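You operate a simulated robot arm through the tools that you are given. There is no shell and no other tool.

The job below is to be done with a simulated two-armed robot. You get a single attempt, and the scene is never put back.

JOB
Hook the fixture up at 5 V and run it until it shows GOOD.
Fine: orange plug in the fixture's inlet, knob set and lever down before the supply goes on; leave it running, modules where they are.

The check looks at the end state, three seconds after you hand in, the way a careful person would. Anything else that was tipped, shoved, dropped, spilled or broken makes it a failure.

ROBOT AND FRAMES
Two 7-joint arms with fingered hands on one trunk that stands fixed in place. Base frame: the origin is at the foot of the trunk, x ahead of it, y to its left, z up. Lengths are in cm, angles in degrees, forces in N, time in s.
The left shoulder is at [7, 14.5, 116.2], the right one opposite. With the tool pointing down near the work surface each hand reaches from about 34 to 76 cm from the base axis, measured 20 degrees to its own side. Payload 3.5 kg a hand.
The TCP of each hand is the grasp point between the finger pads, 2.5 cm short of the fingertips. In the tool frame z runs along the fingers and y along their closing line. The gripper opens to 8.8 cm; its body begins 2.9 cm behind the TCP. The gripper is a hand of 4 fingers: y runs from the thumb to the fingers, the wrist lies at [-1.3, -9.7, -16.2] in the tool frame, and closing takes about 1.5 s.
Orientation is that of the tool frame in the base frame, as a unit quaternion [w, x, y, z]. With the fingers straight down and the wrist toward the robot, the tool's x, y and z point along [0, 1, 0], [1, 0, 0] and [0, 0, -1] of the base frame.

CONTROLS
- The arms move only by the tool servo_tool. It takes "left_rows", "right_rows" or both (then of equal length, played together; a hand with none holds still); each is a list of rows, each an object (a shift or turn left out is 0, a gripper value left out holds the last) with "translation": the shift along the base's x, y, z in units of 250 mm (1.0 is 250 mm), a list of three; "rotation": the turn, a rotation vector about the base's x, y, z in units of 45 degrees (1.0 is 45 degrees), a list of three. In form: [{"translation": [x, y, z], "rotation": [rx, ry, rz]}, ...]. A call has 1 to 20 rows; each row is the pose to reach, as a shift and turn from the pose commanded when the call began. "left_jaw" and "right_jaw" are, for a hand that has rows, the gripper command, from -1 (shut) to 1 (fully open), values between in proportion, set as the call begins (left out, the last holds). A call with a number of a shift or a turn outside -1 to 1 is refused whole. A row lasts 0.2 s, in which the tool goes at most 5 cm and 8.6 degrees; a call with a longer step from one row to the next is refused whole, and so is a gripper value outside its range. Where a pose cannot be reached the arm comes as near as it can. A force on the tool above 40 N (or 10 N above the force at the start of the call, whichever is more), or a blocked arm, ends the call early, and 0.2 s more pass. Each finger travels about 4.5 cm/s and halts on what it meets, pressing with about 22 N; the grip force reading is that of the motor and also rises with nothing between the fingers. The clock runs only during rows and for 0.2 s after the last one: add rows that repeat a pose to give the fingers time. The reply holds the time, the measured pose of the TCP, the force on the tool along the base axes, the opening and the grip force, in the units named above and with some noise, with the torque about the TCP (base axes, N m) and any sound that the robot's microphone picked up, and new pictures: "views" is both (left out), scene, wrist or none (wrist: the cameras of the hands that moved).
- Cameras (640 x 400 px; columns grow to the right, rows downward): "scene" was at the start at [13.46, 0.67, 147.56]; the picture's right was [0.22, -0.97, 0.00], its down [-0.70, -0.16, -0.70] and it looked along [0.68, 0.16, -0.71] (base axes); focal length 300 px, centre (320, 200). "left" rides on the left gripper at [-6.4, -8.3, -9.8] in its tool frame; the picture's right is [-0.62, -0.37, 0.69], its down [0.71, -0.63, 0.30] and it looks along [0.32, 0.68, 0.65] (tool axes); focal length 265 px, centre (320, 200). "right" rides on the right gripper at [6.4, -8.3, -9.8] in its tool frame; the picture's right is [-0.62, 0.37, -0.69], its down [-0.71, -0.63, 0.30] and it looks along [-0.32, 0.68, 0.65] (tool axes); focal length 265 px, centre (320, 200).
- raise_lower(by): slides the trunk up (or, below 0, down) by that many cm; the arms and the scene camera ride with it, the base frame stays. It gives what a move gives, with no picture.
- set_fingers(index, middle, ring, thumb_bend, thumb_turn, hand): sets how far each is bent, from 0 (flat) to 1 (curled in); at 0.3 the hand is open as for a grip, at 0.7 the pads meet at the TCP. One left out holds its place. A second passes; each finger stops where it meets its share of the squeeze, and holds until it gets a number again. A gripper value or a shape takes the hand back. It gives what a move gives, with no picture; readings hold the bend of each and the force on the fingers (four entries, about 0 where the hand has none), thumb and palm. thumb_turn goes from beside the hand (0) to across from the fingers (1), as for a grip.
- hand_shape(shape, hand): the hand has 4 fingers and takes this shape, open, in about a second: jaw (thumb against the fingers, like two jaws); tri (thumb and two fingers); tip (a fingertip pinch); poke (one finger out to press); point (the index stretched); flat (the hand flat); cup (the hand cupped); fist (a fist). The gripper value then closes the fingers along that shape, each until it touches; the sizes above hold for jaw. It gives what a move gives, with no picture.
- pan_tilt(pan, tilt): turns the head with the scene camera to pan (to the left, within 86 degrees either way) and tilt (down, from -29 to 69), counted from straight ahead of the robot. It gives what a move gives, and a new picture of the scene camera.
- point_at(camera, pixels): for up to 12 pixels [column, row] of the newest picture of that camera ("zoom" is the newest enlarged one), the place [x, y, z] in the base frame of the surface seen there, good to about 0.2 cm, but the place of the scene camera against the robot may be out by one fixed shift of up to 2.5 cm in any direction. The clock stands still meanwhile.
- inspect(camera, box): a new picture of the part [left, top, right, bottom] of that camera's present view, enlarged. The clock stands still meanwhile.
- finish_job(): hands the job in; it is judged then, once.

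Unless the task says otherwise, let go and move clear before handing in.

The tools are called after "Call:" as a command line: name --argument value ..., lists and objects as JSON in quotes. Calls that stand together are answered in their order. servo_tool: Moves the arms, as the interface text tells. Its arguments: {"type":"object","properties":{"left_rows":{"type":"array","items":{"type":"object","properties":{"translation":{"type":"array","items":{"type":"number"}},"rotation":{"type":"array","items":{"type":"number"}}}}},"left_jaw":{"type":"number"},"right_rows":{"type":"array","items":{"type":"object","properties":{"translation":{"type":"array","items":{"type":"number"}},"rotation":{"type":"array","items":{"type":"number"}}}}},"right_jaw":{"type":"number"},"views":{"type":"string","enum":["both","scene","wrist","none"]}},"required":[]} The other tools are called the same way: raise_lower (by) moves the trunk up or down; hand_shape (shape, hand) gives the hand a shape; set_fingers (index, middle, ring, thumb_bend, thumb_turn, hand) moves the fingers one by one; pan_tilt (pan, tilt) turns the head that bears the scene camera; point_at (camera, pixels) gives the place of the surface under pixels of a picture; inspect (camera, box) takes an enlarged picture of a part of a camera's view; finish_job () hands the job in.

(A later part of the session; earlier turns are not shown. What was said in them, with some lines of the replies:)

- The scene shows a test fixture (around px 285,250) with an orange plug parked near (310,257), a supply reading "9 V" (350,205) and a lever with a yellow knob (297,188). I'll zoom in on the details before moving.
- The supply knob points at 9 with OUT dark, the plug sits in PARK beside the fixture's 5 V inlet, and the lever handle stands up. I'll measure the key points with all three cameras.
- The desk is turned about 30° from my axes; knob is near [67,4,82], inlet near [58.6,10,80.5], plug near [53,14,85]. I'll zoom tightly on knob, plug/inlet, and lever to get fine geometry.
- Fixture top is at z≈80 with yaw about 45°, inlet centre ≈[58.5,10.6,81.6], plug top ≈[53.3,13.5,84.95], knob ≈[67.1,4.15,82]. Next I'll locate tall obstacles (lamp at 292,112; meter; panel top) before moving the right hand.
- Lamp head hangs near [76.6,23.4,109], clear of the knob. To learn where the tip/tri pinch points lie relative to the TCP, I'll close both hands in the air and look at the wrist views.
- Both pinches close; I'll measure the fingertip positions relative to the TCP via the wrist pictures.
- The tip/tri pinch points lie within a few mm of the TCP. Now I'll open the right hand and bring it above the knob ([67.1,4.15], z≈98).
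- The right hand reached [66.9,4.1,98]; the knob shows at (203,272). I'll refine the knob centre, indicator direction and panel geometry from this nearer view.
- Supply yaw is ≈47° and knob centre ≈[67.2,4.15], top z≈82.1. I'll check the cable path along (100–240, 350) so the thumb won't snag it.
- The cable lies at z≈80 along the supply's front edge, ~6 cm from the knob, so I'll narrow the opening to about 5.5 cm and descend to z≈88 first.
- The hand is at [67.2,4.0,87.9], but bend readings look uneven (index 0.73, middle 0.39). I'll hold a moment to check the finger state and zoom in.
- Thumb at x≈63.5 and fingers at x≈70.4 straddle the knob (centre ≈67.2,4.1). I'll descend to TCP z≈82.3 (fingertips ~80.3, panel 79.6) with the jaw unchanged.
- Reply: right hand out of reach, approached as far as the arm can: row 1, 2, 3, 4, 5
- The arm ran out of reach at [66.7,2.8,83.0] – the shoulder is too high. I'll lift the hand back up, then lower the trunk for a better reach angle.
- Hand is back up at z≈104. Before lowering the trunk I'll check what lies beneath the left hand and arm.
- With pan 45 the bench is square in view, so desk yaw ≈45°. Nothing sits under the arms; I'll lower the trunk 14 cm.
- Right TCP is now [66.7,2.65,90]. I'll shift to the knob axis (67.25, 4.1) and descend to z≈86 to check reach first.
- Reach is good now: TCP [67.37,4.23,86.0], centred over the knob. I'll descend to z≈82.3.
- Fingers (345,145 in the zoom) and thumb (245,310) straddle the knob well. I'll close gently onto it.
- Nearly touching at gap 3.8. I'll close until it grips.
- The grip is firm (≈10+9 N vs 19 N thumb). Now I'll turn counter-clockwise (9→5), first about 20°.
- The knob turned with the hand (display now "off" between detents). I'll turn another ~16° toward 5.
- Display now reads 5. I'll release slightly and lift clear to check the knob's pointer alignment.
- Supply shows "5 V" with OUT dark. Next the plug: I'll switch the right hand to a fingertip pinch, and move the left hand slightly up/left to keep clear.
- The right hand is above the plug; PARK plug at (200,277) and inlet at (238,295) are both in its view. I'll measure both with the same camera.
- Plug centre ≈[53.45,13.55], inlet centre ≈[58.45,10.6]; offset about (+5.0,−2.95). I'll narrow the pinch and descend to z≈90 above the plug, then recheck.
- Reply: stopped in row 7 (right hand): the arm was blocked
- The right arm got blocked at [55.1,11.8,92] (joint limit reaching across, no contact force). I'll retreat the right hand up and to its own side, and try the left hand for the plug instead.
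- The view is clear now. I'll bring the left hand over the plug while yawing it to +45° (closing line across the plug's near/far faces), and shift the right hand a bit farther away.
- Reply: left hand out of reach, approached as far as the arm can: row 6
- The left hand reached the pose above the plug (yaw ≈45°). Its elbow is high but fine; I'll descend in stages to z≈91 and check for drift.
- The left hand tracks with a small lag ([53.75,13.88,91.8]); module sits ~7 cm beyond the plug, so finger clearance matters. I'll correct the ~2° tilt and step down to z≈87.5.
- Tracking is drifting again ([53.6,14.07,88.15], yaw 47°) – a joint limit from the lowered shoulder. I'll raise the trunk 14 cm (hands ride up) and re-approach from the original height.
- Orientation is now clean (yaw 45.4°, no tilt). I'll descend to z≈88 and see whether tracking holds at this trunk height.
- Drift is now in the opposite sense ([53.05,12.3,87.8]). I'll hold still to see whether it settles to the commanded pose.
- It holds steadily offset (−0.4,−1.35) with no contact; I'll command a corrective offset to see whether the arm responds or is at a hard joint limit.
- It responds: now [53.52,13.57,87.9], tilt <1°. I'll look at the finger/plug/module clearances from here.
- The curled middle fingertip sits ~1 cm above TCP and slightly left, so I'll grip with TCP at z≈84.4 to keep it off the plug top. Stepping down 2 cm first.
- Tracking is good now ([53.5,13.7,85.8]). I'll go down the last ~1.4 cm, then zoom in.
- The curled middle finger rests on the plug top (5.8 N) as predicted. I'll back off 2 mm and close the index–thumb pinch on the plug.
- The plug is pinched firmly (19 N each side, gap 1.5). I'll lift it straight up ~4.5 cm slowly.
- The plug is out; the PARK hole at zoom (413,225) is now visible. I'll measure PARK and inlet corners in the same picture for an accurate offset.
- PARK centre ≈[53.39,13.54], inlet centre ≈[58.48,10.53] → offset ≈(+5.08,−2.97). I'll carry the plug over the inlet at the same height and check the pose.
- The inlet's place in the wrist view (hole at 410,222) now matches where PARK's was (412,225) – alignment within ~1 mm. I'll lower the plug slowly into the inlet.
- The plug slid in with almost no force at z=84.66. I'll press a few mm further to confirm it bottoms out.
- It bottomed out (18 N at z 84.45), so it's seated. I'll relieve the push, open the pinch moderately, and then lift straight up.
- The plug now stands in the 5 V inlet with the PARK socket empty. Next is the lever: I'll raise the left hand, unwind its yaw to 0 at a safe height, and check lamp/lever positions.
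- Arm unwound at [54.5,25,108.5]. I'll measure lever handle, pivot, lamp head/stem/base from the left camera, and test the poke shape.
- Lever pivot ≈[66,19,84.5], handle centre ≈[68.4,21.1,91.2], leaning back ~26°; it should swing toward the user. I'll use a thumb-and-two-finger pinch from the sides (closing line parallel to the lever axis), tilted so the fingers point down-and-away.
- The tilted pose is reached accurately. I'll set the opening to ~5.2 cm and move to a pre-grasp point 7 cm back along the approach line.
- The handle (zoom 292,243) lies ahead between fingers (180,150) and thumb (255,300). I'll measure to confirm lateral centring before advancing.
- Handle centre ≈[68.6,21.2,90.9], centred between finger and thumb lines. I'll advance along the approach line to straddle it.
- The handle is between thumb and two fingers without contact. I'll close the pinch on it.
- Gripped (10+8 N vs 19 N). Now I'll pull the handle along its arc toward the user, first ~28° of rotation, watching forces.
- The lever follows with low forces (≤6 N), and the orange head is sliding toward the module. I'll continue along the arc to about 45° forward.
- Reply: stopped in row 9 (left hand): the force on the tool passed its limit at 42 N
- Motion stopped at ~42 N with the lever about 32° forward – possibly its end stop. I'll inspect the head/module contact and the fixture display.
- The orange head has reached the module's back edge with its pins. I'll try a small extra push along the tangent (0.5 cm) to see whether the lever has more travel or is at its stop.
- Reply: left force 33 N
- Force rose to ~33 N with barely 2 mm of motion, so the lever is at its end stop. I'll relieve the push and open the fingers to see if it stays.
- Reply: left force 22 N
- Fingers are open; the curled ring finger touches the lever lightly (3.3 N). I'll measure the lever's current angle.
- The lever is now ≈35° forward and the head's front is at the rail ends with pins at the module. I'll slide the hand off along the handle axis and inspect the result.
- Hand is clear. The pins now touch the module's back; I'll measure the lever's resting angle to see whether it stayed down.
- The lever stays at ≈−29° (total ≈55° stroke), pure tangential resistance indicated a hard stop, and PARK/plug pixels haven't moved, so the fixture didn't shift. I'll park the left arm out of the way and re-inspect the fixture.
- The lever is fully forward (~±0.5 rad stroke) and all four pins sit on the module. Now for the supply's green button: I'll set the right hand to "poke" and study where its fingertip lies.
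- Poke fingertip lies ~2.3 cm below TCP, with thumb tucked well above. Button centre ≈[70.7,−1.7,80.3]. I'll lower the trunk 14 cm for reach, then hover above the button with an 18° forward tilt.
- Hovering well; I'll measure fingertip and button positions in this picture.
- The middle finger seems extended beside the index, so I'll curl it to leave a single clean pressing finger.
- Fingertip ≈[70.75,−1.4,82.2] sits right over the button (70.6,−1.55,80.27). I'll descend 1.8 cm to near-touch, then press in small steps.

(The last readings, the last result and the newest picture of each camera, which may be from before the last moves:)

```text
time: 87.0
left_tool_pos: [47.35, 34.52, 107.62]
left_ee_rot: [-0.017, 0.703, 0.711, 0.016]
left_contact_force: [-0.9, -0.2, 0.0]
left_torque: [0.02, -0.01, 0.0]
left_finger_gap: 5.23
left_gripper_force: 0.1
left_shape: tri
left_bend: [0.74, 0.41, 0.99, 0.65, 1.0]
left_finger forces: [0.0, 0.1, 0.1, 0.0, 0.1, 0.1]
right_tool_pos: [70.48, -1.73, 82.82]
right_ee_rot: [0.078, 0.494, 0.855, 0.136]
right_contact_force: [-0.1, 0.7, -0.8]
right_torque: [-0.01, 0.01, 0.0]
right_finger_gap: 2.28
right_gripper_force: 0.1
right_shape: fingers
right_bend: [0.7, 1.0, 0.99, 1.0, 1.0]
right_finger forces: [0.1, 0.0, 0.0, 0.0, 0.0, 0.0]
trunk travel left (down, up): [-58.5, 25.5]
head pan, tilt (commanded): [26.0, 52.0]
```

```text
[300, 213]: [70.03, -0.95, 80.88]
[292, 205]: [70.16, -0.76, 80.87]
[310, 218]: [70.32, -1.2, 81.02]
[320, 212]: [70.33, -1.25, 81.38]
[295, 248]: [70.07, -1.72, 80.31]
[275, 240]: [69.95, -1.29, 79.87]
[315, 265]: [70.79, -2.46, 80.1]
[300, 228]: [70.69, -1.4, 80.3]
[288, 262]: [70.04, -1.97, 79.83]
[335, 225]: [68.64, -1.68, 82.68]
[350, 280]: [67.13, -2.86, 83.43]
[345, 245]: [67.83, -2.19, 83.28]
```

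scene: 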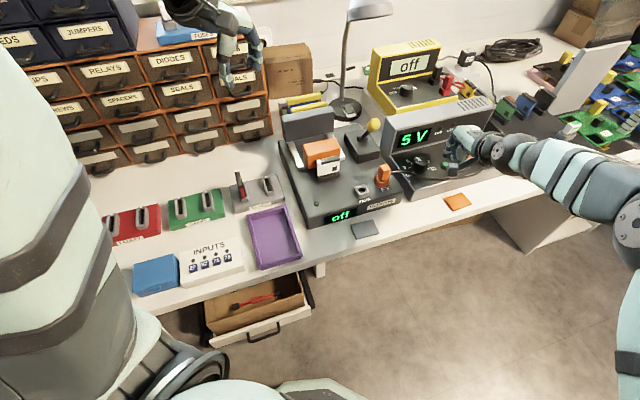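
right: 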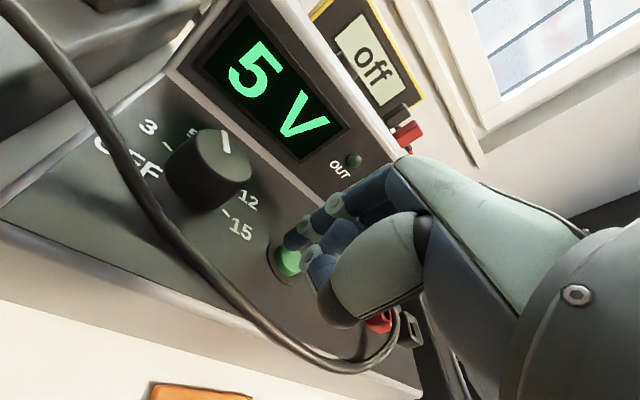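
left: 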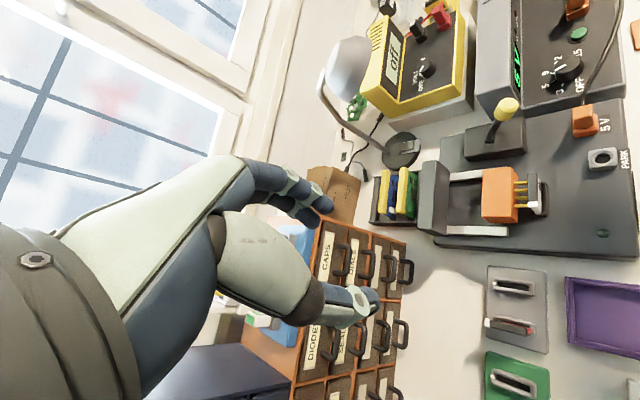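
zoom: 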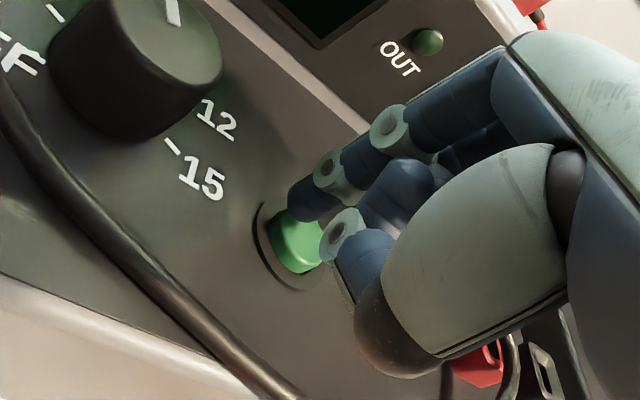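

The tip is ~0.2–0.4 cm above the button and within its face. I'll press down in small steps, watching force and the OUT lamp.

Call:
servo_tool --right_rows '[{"translation": [0.003, -0.008, -0.006]}, {"translation": [0.003, -0.008, -0.014]}, {"translation": [0.003, -0.008, -0.02]}]' --views "wrist"

Call:
inspect --camera "right" --box '[200, 100, 400, 300]'

```text
time: 87.8
left_tool_pos: [47.32, 34.54, 107.62]
left_ee_rot: [-0.016, 0.703, 0.711, 0.016]
left_contact_force: [0.0, 0.0, -0.7]
left_torque: [-0.04, -0.02, -0.04]
left_finger_gap: 5.23
left_gripper_force: 0.0
left_shape: tri
left_bend: [0.74, 0.41, 0.99, 0.65, 1.0]
left_finger forces: [0.0, 0.0, 0.0, 0.0, 0.1, 0.1]
right_tool_pos: [70.44, -1.9, 82.37]
right_ee_rot: [0.079, 0.493, 0.855, 0.137]
right_contact_force: [0.1, 0.7, 2.4]
right_torque: [0.06, 0.01, -0.01]
right_finger_gap: 2.26
right_gripper_force: 0.6
right_shape: fingers
right_bend: [0.7, 1.0, 0.99, 1.0, 1.0]
right_finger forces: [2.1, 0.1, 0.0, 0.1, 0.1, 0.0]
trunk travel left (down, up): [-58.5, 25.5]
head pan, tilt (commanded): [26.0, 52.0]
heard: click
```

right: 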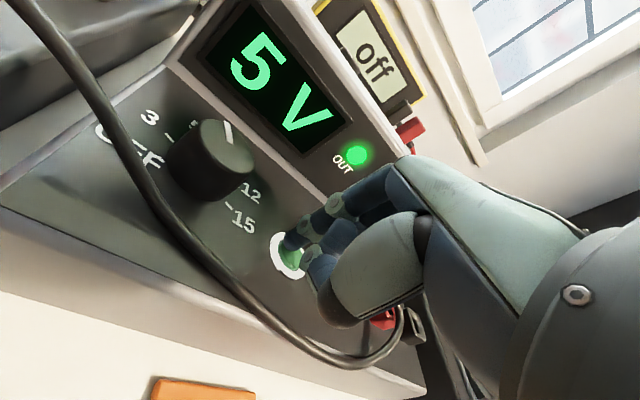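

```text
2.00 times, centred on (300, 200) of right
```

zoom: 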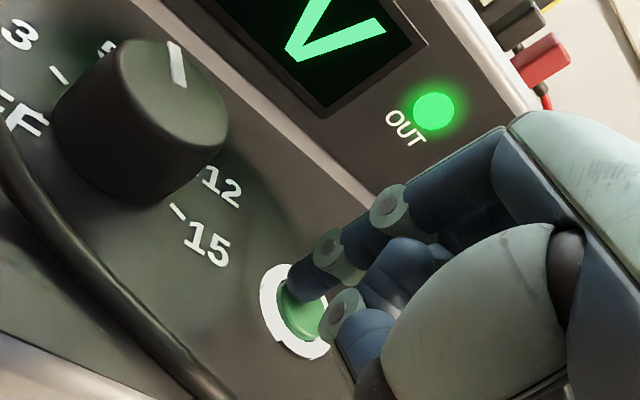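

A click was heard and the OUT lamp is lit green at 5 V, LIMIT not lit. I'll lift straight off the button without pressing again and look at the fixture display.

Call:
servo_tool --right_rows '[{"translation": [0, 0, 0.04]}, {"translation": [0, 0, 0.12]}, {"translation": [0, 0, 0.26]}, {"translation": [0, 0, 0.42]}, {"translation": [-0.04, -0.08, 0.56]}, {"translation": [-0.1, -0.2, 0.66]}, {"translation": [-0.16, -0.34, 0.72]}, {"translation": [-0.2, -0.48, 0.76]}, {"translation": [-0.24, -0.62, 0.8]}, {"translation": [-0.24, -0.62, 0.8]}]' --views "both"

Call:
inspect --camera "scene" --box '[270, 90, 500, 240]'

```text
time: 90.0
left_tool_pos: [47.51, 34.66, 107.57]
left_ee_rot: [-0.017, 0.703, 0.711, 0.015]
left_contact_force: [0.0, 0.3, 0.7]
left_torque: [-0.03, 0.03, -0.01]
left_finger_gap: 5.24
left_gripper_force: 0.0
left_shape: tri
left_bend: [0.74, 0.41, 0.99, 0.65, 1.0]
left_finger forces: [0.1, 0.0, 0.0, 0.0, 0.0, 0.0]
right_tool_pos: [64.74, -17.36, 102.11]
right_ee_rot: [0.077, 0.494, 0.856, 0.134]
right_contact_force: [-0.1, -0.3, 0.0]
right_torque: [0.0, -0.02, 0.0]
right_finger_gap: 2.27
right_gripper_force: 0.1
right_shape: fingers
right_bend: [0.7, 1.0, 0.99, 1.0, 1.0]
right_finger forces: [0.0, 0.1, 0.1, 0.0, 0.0, 0.0]
trunk travel left (down, up): [-58.5, 25.5]
head pan, tilt (commanded): [26.0, 52.0]
```

scene: 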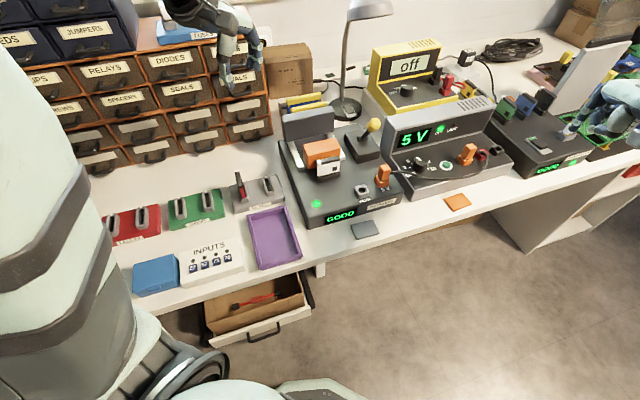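
right: 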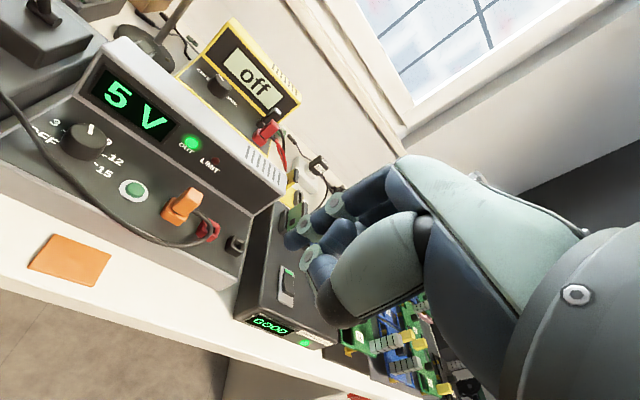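

```text
2.67 times, centred on (385, 165) of scene
```

zoom: 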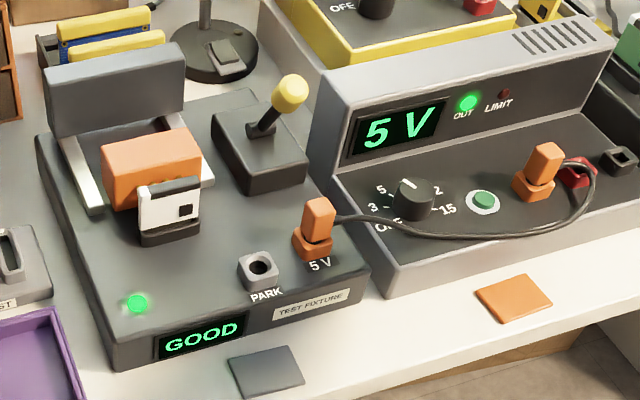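

The fixture shows GOOD with its green lamp lit, the supply is on at 5 V with OUT lit and no LIMIT. I'll double-check the neighbouring equipment and hand clearance before handing in.

Call:
inspect --camera "scene" --box '[480, 70, 640, 200]'

Call:
inspect --camera "right" --box '[200, 180, 360, 360]'

Call:
inspect --camera "scene" --box '[80, 60, 320, 300]'

```text
3.08 times, centred on (560, 135) of scene
```

zoom: 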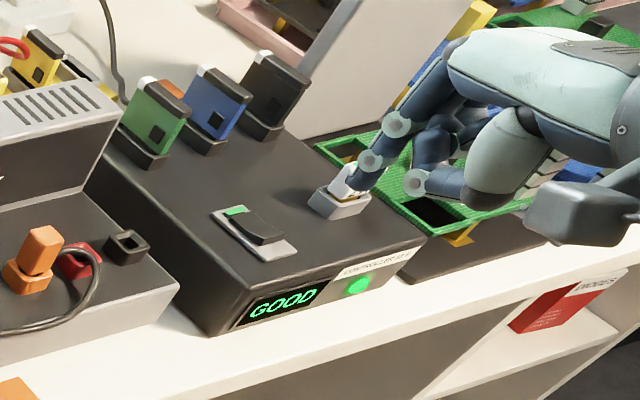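

```text
2.22 times, centred on (280, 270) of right
```

zoom: 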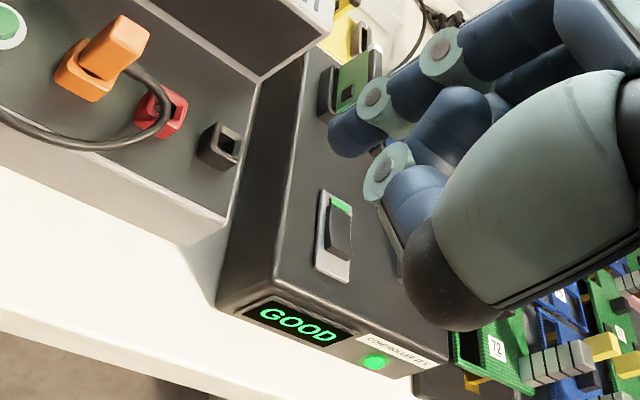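

```text
1.67 times, centred on (200, 180) of scene
```

zoom: 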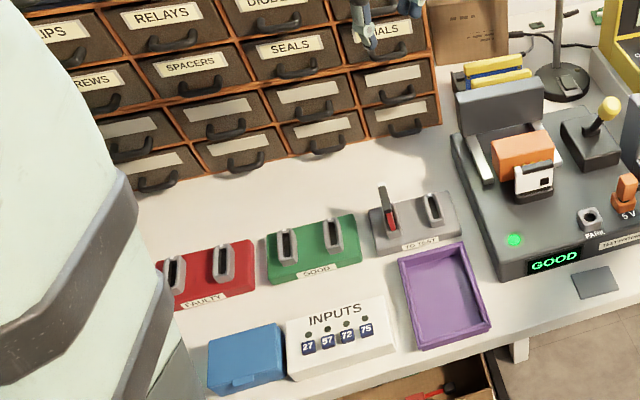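

Everything is in its proper state: the fixture reads GOOD, the supply is running at 5 V, and the lever and plug are seated. The controller box still reads GOOD, the other modules haven't moved, and both hands are clear, so I'm handing in.

Call:
finish_job

```text
The job is handed in.
```

The fixture is hooked up at 5 V and its display shows GOOD. I handed it in with the supply still running.

- **Knob:** I turned the supply from 9 V to 5 V while its output was off.
- **Plug:** the orange plug went from PARK into the fixture's 5 V inlet and is pressed all the way in.
- **Lever:** I pulled it forward to its stop, which brought all four pins onto the module. It stayed down after I let go.
- **Supply:** I pressed the green button once, after the other three steps. OUT lit, LIMIT stayed dark, and the fixture's green lamp came on.

The modules are where they were, and I saw nothing tipped or moved on the rest of the bench. The controller box next to the supply still shows GOOD. Both hands are clear of everything.
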